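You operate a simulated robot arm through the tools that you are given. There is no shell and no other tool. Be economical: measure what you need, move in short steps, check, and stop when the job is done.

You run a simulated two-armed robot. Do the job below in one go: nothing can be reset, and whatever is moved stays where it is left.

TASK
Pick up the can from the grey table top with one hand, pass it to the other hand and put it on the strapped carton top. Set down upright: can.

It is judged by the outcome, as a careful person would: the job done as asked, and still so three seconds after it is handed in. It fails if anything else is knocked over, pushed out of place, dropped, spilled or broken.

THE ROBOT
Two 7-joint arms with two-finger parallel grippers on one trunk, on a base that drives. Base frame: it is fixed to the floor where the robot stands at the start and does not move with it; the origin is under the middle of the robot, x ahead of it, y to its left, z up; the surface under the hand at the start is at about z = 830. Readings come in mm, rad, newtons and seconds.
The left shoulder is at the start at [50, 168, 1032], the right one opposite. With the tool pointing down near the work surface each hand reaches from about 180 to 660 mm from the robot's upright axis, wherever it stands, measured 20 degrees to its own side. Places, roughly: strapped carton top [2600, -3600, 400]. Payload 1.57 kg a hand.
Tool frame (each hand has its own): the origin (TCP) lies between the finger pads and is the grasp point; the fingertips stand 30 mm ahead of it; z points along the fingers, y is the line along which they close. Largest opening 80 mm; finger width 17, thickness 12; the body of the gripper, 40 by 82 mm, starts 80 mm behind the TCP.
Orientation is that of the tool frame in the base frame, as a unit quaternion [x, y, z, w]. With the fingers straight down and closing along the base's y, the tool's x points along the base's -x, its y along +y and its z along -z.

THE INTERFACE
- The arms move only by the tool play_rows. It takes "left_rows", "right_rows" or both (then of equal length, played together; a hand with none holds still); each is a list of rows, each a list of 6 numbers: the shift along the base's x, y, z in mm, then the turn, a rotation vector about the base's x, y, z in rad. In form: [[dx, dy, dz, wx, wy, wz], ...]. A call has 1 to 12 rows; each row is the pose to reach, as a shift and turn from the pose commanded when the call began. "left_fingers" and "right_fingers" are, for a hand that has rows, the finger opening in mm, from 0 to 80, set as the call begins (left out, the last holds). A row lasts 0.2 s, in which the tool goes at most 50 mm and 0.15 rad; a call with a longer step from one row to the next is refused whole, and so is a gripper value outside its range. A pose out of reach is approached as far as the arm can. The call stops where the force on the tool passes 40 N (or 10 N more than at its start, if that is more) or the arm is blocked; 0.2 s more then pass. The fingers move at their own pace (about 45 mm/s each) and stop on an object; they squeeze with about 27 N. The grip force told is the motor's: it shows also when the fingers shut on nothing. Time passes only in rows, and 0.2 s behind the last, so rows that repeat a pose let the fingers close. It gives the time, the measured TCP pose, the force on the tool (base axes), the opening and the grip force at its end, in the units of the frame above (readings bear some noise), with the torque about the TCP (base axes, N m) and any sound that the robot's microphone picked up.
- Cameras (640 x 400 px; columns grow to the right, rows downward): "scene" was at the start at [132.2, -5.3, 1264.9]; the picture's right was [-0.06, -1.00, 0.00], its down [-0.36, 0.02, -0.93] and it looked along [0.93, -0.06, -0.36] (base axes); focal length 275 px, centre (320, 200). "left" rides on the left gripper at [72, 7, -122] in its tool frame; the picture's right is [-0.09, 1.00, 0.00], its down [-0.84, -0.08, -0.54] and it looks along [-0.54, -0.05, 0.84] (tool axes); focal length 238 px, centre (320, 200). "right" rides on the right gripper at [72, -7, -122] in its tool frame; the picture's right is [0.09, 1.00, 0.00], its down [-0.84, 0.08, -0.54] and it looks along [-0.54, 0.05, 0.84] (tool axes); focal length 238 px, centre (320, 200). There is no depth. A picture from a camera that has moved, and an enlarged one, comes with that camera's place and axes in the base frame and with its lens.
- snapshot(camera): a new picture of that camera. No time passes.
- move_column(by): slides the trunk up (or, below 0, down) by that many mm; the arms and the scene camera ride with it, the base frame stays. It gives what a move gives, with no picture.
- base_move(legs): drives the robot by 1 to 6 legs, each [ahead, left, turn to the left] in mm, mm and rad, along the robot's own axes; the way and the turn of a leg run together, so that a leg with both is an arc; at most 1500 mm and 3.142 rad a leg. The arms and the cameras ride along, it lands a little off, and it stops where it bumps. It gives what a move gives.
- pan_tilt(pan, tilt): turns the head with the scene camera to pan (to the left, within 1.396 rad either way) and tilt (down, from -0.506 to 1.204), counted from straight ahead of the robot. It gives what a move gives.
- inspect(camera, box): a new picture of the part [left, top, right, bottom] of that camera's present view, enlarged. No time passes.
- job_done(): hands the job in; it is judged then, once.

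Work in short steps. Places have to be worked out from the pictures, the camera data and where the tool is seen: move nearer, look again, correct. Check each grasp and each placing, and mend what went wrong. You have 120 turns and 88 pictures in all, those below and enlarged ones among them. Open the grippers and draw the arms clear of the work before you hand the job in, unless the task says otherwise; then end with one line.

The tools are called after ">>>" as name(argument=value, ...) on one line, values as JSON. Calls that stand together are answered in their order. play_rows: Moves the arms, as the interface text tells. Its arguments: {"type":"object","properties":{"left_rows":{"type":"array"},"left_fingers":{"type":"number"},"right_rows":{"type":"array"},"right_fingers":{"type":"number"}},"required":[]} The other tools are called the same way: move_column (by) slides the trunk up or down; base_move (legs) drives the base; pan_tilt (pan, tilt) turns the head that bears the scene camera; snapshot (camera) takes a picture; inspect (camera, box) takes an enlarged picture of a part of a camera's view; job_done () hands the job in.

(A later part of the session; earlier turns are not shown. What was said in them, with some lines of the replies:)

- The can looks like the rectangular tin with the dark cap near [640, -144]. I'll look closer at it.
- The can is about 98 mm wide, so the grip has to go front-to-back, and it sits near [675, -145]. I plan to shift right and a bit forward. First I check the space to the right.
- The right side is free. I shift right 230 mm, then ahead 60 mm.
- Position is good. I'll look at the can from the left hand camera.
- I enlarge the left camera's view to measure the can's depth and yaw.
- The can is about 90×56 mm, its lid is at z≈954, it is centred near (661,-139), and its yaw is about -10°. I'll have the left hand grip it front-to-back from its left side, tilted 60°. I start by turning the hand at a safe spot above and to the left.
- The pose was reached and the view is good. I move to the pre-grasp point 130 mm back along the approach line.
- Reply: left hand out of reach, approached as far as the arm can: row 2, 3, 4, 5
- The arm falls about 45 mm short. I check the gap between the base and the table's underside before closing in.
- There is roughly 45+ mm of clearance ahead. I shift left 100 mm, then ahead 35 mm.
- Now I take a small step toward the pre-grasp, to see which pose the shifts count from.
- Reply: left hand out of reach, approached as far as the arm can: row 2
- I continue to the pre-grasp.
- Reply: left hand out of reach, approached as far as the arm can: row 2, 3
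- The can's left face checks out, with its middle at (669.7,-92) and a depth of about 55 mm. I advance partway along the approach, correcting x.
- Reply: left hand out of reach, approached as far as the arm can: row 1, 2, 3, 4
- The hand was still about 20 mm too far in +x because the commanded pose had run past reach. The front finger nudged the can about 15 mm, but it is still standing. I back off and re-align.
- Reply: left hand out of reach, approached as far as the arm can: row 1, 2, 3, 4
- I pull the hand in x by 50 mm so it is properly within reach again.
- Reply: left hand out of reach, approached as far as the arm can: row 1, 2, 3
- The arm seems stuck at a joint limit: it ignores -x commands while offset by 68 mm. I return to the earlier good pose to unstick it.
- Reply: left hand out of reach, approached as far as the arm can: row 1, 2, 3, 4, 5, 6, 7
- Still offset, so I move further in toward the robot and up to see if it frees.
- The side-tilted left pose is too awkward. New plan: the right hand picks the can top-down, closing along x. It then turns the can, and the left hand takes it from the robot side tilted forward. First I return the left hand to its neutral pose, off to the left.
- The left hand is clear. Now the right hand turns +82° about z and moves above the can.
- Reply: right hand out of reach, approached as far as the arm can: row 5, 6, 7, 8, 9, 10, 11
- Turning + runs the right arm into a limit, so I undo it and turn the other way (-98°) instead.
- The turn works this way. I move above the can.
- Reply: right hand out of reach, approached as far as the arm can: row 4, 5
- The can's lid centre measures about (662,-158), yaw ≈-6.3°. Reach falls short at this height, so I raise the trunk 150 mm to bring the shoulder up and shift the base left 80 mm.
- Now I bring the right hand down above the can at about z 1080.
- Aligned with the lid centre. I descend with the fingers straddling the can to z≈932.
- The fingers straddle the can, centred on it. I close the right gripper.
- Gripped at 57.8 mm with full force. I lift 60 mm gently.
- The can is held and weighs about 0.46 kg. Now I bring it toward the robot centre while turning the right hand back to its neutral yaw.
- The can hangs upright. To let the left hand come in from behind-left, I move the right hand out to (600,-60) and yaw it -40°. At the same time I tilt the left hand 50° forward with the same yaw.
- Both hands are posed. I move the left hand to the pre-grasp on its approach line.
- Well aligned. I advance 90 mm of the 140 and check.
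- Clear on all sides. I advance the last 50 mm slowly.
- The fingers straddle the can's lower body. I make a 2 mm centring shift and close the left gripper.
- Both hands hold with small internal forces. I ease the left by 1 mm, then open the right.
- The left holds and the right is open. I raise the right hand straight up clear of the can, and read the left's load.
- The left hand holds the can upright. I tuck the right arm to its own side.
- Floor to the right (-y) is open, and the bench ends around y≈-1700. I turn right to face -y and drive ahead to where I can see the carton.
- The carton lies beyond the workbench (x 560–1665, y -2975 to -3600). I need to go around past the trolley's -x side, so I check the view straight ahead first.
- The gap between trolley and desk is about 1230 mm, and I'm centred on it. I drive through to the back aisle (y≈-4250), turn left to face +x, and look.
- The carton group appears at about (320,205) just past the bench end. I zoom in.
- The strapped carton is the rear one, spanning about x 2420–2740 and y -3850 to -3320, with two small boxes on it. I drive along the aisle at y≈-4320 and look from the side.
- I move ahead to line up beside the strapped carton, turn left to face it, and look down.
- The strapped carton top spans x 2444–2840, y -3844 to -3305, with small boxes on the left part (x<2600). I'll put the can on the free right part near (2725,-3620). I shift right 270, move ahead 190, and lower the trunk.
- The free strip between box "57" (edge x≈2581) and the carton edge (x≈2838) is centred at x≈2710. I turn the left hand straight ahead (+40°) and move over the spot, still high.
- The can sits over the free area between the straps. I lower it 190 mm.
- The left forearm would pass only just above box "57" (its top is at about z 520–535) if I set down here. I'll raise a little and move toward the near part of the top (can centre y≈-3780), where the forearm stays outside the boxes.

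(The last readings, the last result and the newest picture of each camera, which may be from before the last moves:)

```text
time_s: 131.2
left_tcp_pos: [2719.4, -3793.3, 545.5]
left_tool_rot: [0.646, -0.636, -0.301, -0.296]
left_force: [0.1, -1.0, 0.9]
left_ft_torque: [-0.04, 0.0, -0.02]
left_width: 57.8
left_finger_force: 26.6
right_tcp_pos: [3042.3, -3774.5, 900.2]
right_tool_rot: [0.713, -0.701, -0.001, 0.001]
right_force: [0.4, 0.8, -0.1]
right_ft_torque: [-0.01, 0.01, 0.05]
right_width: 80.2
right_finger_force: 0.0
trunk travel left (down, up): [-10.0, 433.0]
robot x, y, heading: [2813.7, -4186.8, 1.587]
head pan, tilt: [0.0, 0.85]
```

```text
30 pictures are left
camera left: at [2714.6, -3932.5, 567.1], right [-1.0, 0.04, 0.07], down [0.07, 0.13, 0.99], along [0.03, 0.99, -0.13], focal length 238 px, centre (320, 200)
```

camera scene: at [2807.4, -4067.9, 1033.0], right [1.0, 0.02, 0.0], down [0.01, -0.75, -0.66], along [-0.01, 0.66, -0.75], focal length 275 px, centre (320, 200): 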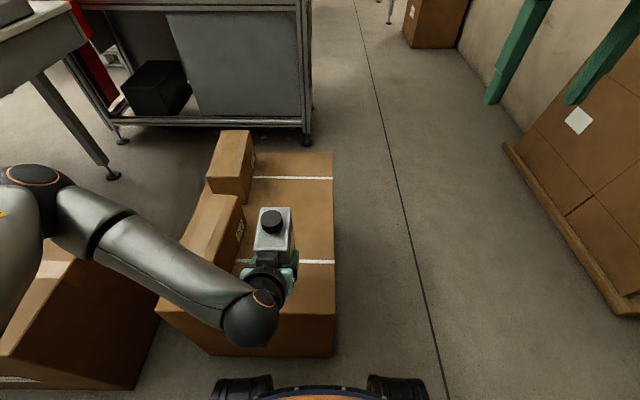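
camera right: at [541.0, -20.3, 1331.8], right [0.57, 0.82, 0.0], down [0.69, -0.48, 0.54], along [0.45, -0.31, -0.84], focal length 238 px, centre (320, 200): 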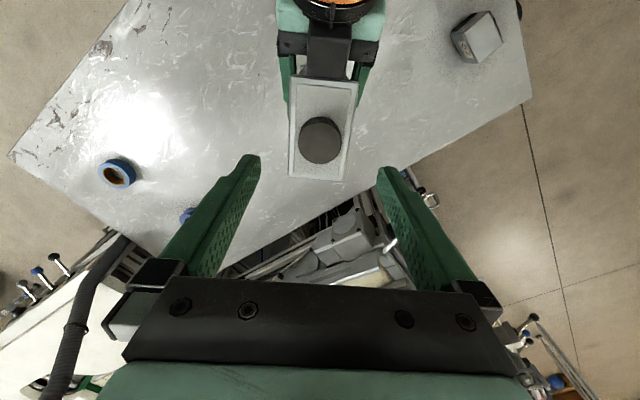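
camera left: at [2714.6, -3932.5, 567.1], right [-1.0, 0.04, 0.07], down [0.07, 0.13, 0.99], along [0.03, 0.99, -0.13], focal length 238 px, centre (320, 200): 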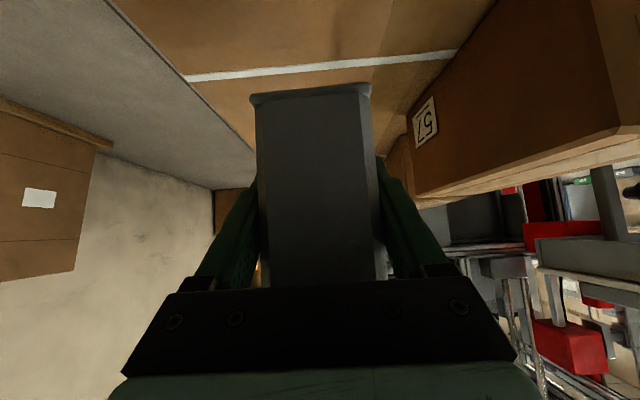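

The spot is good; the forearm is now mostly beside box "57" and higher. I lower 60 mm and re-check the clearance.

>>> play_rows(left_rows=[[0, 0, -20, 0, 0, 0], [0, 0, -40, 0, 0, 0], [0, 0, -60, 0, 0, 0], [0, 0, -60, 0, 0, 0]])

>>> snapshot(camera="scene")

>>> snapshot(camera="left")

```text
time_s: 132.2
left_tcp_pos: [2720.0, -3794.0, 483.6]
left_tool_rot: [0.647, -0.635, -0.301, -0.296]
left_force: [-1.0, 0.0, 0.8]
left_ft_torque: [-0.08, 0.0, -0.02]
left_width: 58.1
left_finger_force: 27.0
right_tcp_pos: [3043.1, -3774.5, 899.5]
right_tool_rot: [0.713, -0.701, -0.001, 0.001]
right_force: [-0.1, 0.0, 0.5]
right_ft_torque: [-0.03, -0.02, 0.01]
right_width: 80.0
right_finger_force: 0.1
trunk travel left (down, up): [-10.0, 433.0]
robot x, y, heading: [2808.8, -4187.3, 1.59]
head pan, tilt: [0.0, 0.85]
```

```text
29 pictures are left
camera scene: at [2807.4, -4067.9, 1033.0], right [1.0, 0.02, 0.0], down [0.01, -0.75, -0.66], along [-0.01, 0.66, -0.75], focal length 275 px, centre (320, 200)
```

scene: 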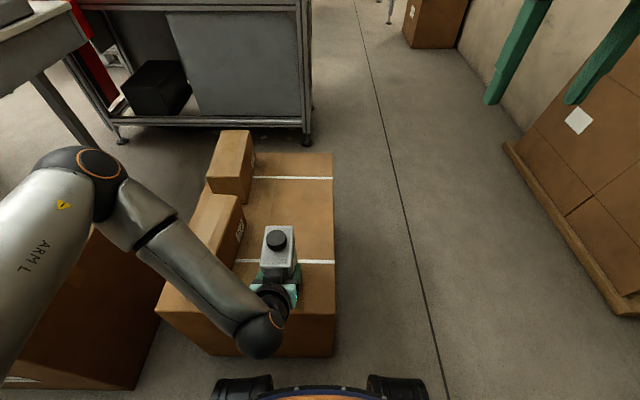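

```text
28 pictures are left
camera left: at [2715.2, -3931.7, 505.8], right [-1.0, 0.04, 0.07], down [0.07, 0.13, 0.99], along [0.03, 0.99, -0.13], focal length 238 px, centre (320, 200)
```

left: 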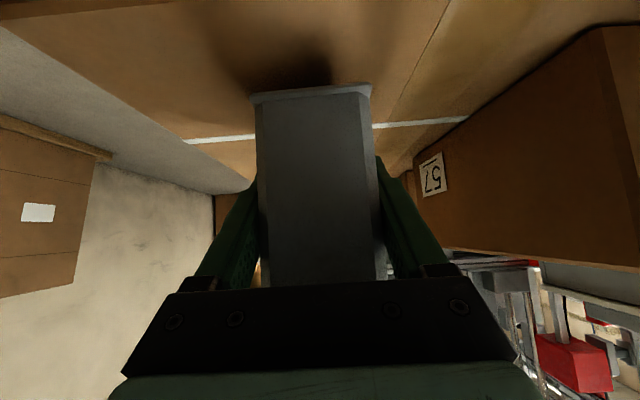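

The elbow has risen to about z 740, well clear of box "57". I lower 30 mm more.

>>> play_rows(left_rows=[[0, 0, -10, 0, 0, 0], [0, 0, -20, 0, 0, 0], [0, 0, -30, 0, 0, 0], [0, 0, -30, 0, 0, 0]])

>>> snapshot(camera="left")

```text
time_s: 133.2
left_tcp_pos: [2719.9, -3790.9, 456.9]
left_tool_rot: [0.644, -0.635, -0.304, -0.3]
left_force: [3.5, 3.8, 22.9]
left_ft_torque: [-0.03, 0.44, 0.22]
left_width: 57.5
left_finger_force: 27.2
right_tcp_pos: [3042.0, -3775.7, 899.1]
right_tool_rot: [0.714, -0.7, -0.002, 0.0]
right_force: [0.9, 0.1, -0.1]
right_ft_torque: [0.01, 0.01, -0.02]
right_width: 79.9
right_finger_force: 0.0
trunk travel left (down, up): [-10.0, 433.0]
robot x, y, heading: [2808.2, -4185.9, 1.588]
head pan, tilt: [0.0, 0.85]
```

```text
27 pictures are left
camera left: at [2715.9, -3929.8, 477.8], right [-1.0, 0.04, 0.07], down [0.07, 0.12, 0.99], along [0.03, 0.99, -0.12], focal length 238 px, centre (320, 200)
```

left: 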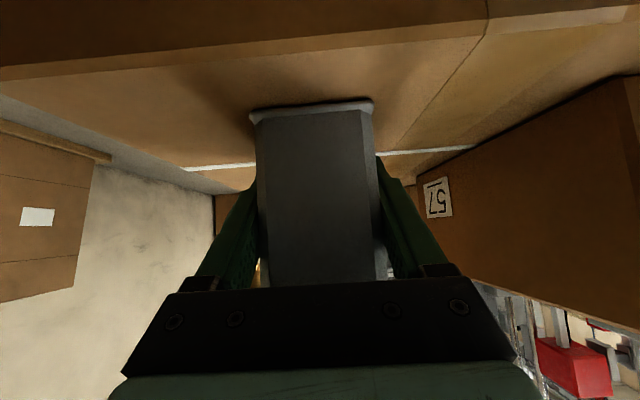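

Contact is made at 23 N. I ease up 2.5 mm to relieve the pressure.

>>> play_rows(left_rows=[[0, 0, 2.5, 0, 0, 0], [0, 0, 2.5, 0, 0, 0]])

>>> inspect(camera="left", box=[200, 50, 440, 200])

>>> inspect(camera="scene", box=[210, 190, 350, 350])

```text
time_s: 133.8
left_tcp_pos: [2719.2, -3793.3, 456.4]
left_tool_rot: [0.647, -0.635, -0.301, -0.296]
left_force: [2.2, 3.6, 7.8]
left_ft_torque: [0.78, -0.23, -0.07]
left_width: 57.8
left_finger_force: 26.8
right_tcp_pos: [3041.9, -3775.4, 899.2]
right_tool_rot: [0.713, -0.701, -0.001, 0.001]
right_force: [0.7, 0.0, -0.6]
right_ft_torque: [0.02, -0.02, -0.01]
right_width: 80.0
right_finger_force: 0.1
trunk travel left (down, up): [-10.0, 433.0]
robot x, y, heading: [2806.9, -4190.6, 1.589]
head pan, tilt: [0.0, 0.85]
```

```text
2.67 times, centred on (320, 125) of left
camera zoom: at [2714.8, -3931.9, 478.7], right [-1.0, 0.04, 0.07], down [0.07, 0.13, 0.99], along [0.03, 0.99, -0.13], focal length 636 px, centre (320, 400)
```

zoom: 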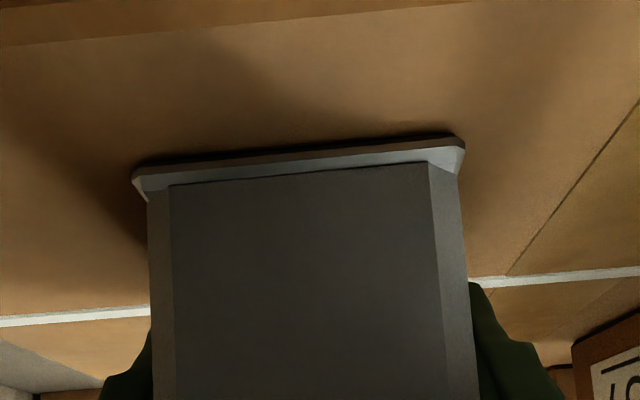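

```text
2.50 times, centred on (280, 270) of scene
camera zoom: at [2807.5, -4068.4, 1032.9], right [1.0, 0.02, 0.0], down [0.01, -0.75, -0.66], along [-0.01, 0.66, -0.75], focal length 688 px, centre (420, 25)
```

zoom: 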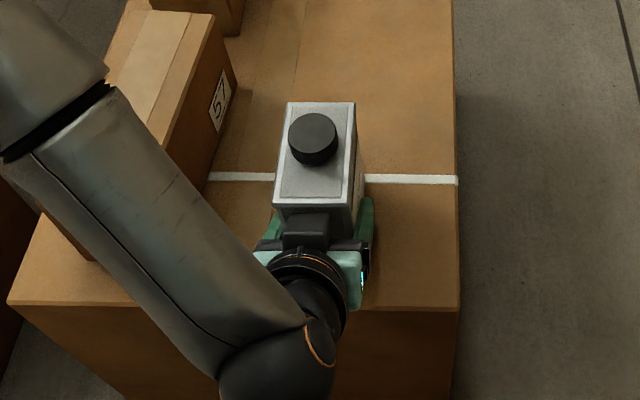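

The can rests on the carton with about 8 N left and stands level. I open the left gripper.

>>> play_rows(left_rows=[[0, 0, 0, 0, 0, 0], [0, 0, 0, 0, 0, 0], [0, 0, 0, 0, 0, 0], [0, 0, 0, 0, 0, 0]], left_fingers=80)

>>> inspect(camera="left", box=[160, 40, 480, 300])

>>> inspect(camera="scene", box=[210, 190, 350, 350])

```text
time_s: 134.8
left_tcp_pos: [2719.1, -3793.1, 456.6]
left_tool_rot: [0.646, -0.636, -0.3, -0.296]
left_force: [-0.5, -0.9, -0.6]
left_ft_torque: [-0.01, -0.01, 0.04]
left_width: 80.2
left_finger_force: 0.0
right_tcp_pos: [3041.7, -3774.3, 899.5]
right_tool_rot: [0.713, -0.701, -0.001, 0.001]
right_force: [0.2, 0.7, 0.3]
right_ft_torque: [-0.01, -0.02, 0.02]
right_width: 80.0
right_finger_force: 0.0
trunk travel left (down, up): [-10.0, 433.0]
robot x, y, heading: [2811.1, -4186.3, 1.591]
head pan, tilt: [0.0, 0.85]
```

```text
1.54 times, centred on (320, 170) of left
camera zoom: at [2714.9, -3931.5, 479.0], right [-1.0, 0.04, 0.07], down [0.07, 0.13, 0.99], along [0.03, 0.99, -0.13], focal length 367 px, centre (320, 246)
```

zoom: 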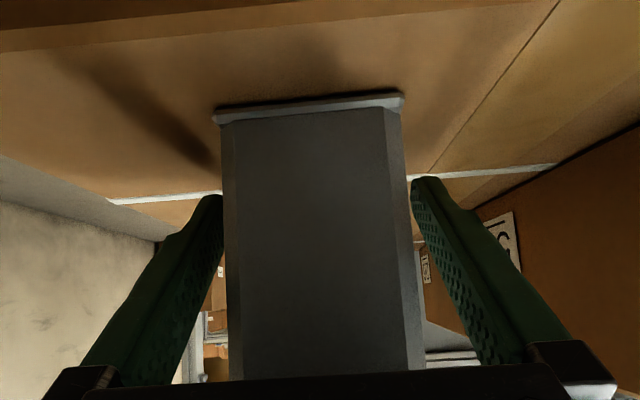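

```text
2.50 times, centred on (280, 270) of scene
camera zoom: at [2807.4, -4068.1, 1033.0], right [1.0, 0.02, 0.0], down [0.01, -0.75, -0.66], along [-0.01, 0.66, -0.75], focal length 688 px, centre (420, 25)
```

zoom: 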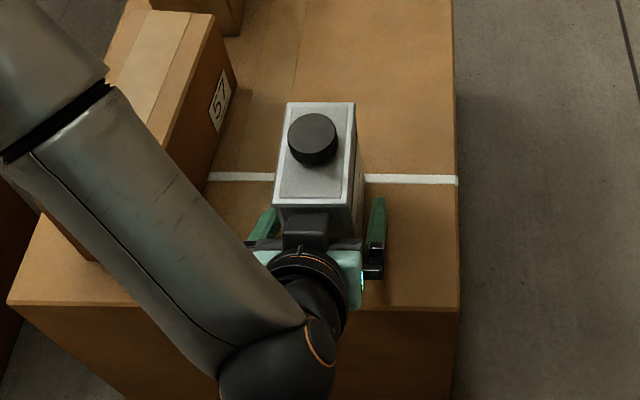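

The can stands free. I withdraw the left hand a little back and then straight up, clear of the can.

>>> play_rows(left_rows=[[0.2, -12, 10, 0, 0, 0], [0.4, -25, 22, 0, 0, 0], [0.5, -30, 45, 0, 0, 0], [0.5, -35, 75, 0, 0, 0], [0.6, -40, 110, 0, 0, 0], [0.6, -45, 150, 0, 0, 0], [0.6, -45, 190, 0, 0, 0]])

>>> snapshot(camera="scene")

```text
time_s: 136.4
left_tcp_pos: [2724.4, -3833.6, 645.6]
left_tool_rot: [0.646, -0.636, -0.301, -0.295]
left_force: [0.1, -0.4, 0.4]
left_ft_torque: [0.01, -0.04, 0.03]
left_width: 79.7
left_finger_force: 0.1
left hand out of reach, approached as far as the arm can: row 7
right_tcp_pos: [3041.2, -3776.2, 899.0]
right_tool_rot: [0.712, -0.702, 0.0, 0.0]
right_force: [0.1, 0.0, 0.3]
right_ft_torque: [-0.02, -0.01, -0.03]
right_width: 80.1
right_finger_force: 0.1
trunk travel left (down, up): [-10.0, 433.0]
robot x, y, heading: [2812.1, -4187.9, 1.585]
head pan, tilt: [0.0, 0.85]
```

```text
22 pictures are left
camera scene: at [2807.4, -4068.0, 1032.9], right [1.0, 0.02, 0.0], down [0.01, -0.75, -0.66], along [-0.01, 0.66, -0.75], focal length 275 px, centre (320, 200)
```

scene: 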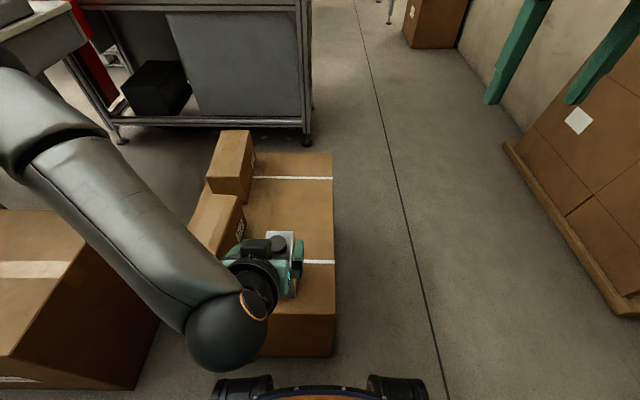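

The hand is clear above the can (fingertips z≈620 against cap ≈560). I raise the trunk and back the robot away.

>>> move_column(by=200)

>>> base_move(legs=[[-250, 0, 0]])

>>> snapshot(camera="scene")

```text
time_s: 138.6
left_tcp_pos: [2724.0, -3833.0, 845.2]
left_tool_rot: [0.646, -0.636, -0.301, -0.296]
left_force: [0.1, -0.8, -0.5]
left_ft_torque: [-0.01, -0.01, 0.01]
left_width: 80.1
left_finger_force: 0.2
right_tcp_pos: [3041.8, -3774.9, 1100.5]
right_tool_rot: [0.713, -0.701, 0.0, 0.001]
right_force: [-0.4, 0.1, 0.1]
right_ft_torque: [0.01, 0.04, 0.01]
right_width: 79.9
right_finger_force: 0.1
trunk travel left (down, up): [-210.0, 233.0]
robot x, y, heading: [2808.9, -4186.1, 1.588]
head pan, tilt: [0.0, 0.85]
```

```text
time_s: 140.4
left_tcp_pos: [2729.3, -4085.7, 845.2]
left_tool_rot: [0.646, -0.636, -0.301, -0.296]
left_force: [0.1, 0.6, -0.3]
left_ft_torque: [-0.03, 0.0, 0.0]
left_width: 80.0
left_finger_force: 0.0
right_tcp_pos: [3046.3, -4026.6, 1099.3]
right_tool_rot: [0.713, -0.701, 0.0, 0.001]
right_force: [0.3, 0.0, 0.9]
right_ft_torque: [0.01, -0.01, 0.02]
right_width: 79.8
right_finger_force: 0.0
trunk travel left (down, up): [-210.0, 233.0]
robot x, y, heading: [2814.9, -4441.7, 1.588]
head pan, tilt: [0.0, 0.85]
```

```text
21 pictures are left
camera scene: at [2811.3, -4320.3, 1233.1], right [1.0, 0.01, 0.0], down [0.01, -0.75, -0.66], along [-0.01, 0.66, -0.75], focal length 275 px, centre (320, 200)
```

scene: 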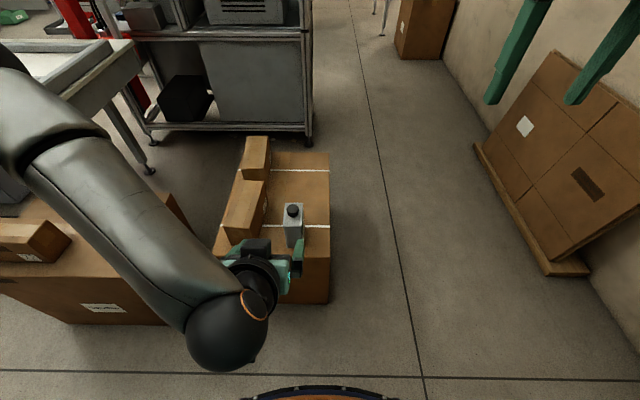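

I zoom in to confirm the can is upright on the carton.

>>> inspect(camera="scene", box=[200, 120, 350, 310])

```text
2.11 times, centred on (275, 215) of scene
camera zoom: at [2811.3, -4320.3, 1233.1], right [1.0, 0.01, 0.0], down [0.01, -0.75, -0.66], along [-0.01, 0.66, -0.75], focal length 579 px, centre (415, 168)
```

zoom: 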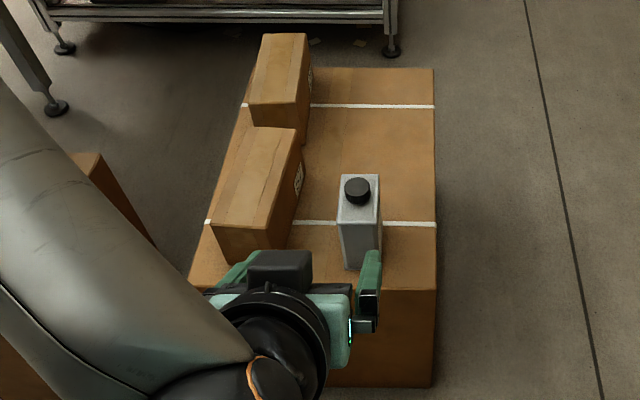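

The can stands upright on the strapped carton. Nothing else there has moved, and both hands are open and clear, so I hand in the job.

>>> job_done()

```text
The job is handed in.
```

The right hand picked the can up from the grey table and passed it to the left, which set it upright on the strapped carton top, about 2 cm from its near edge. Nothing else was seen to move.
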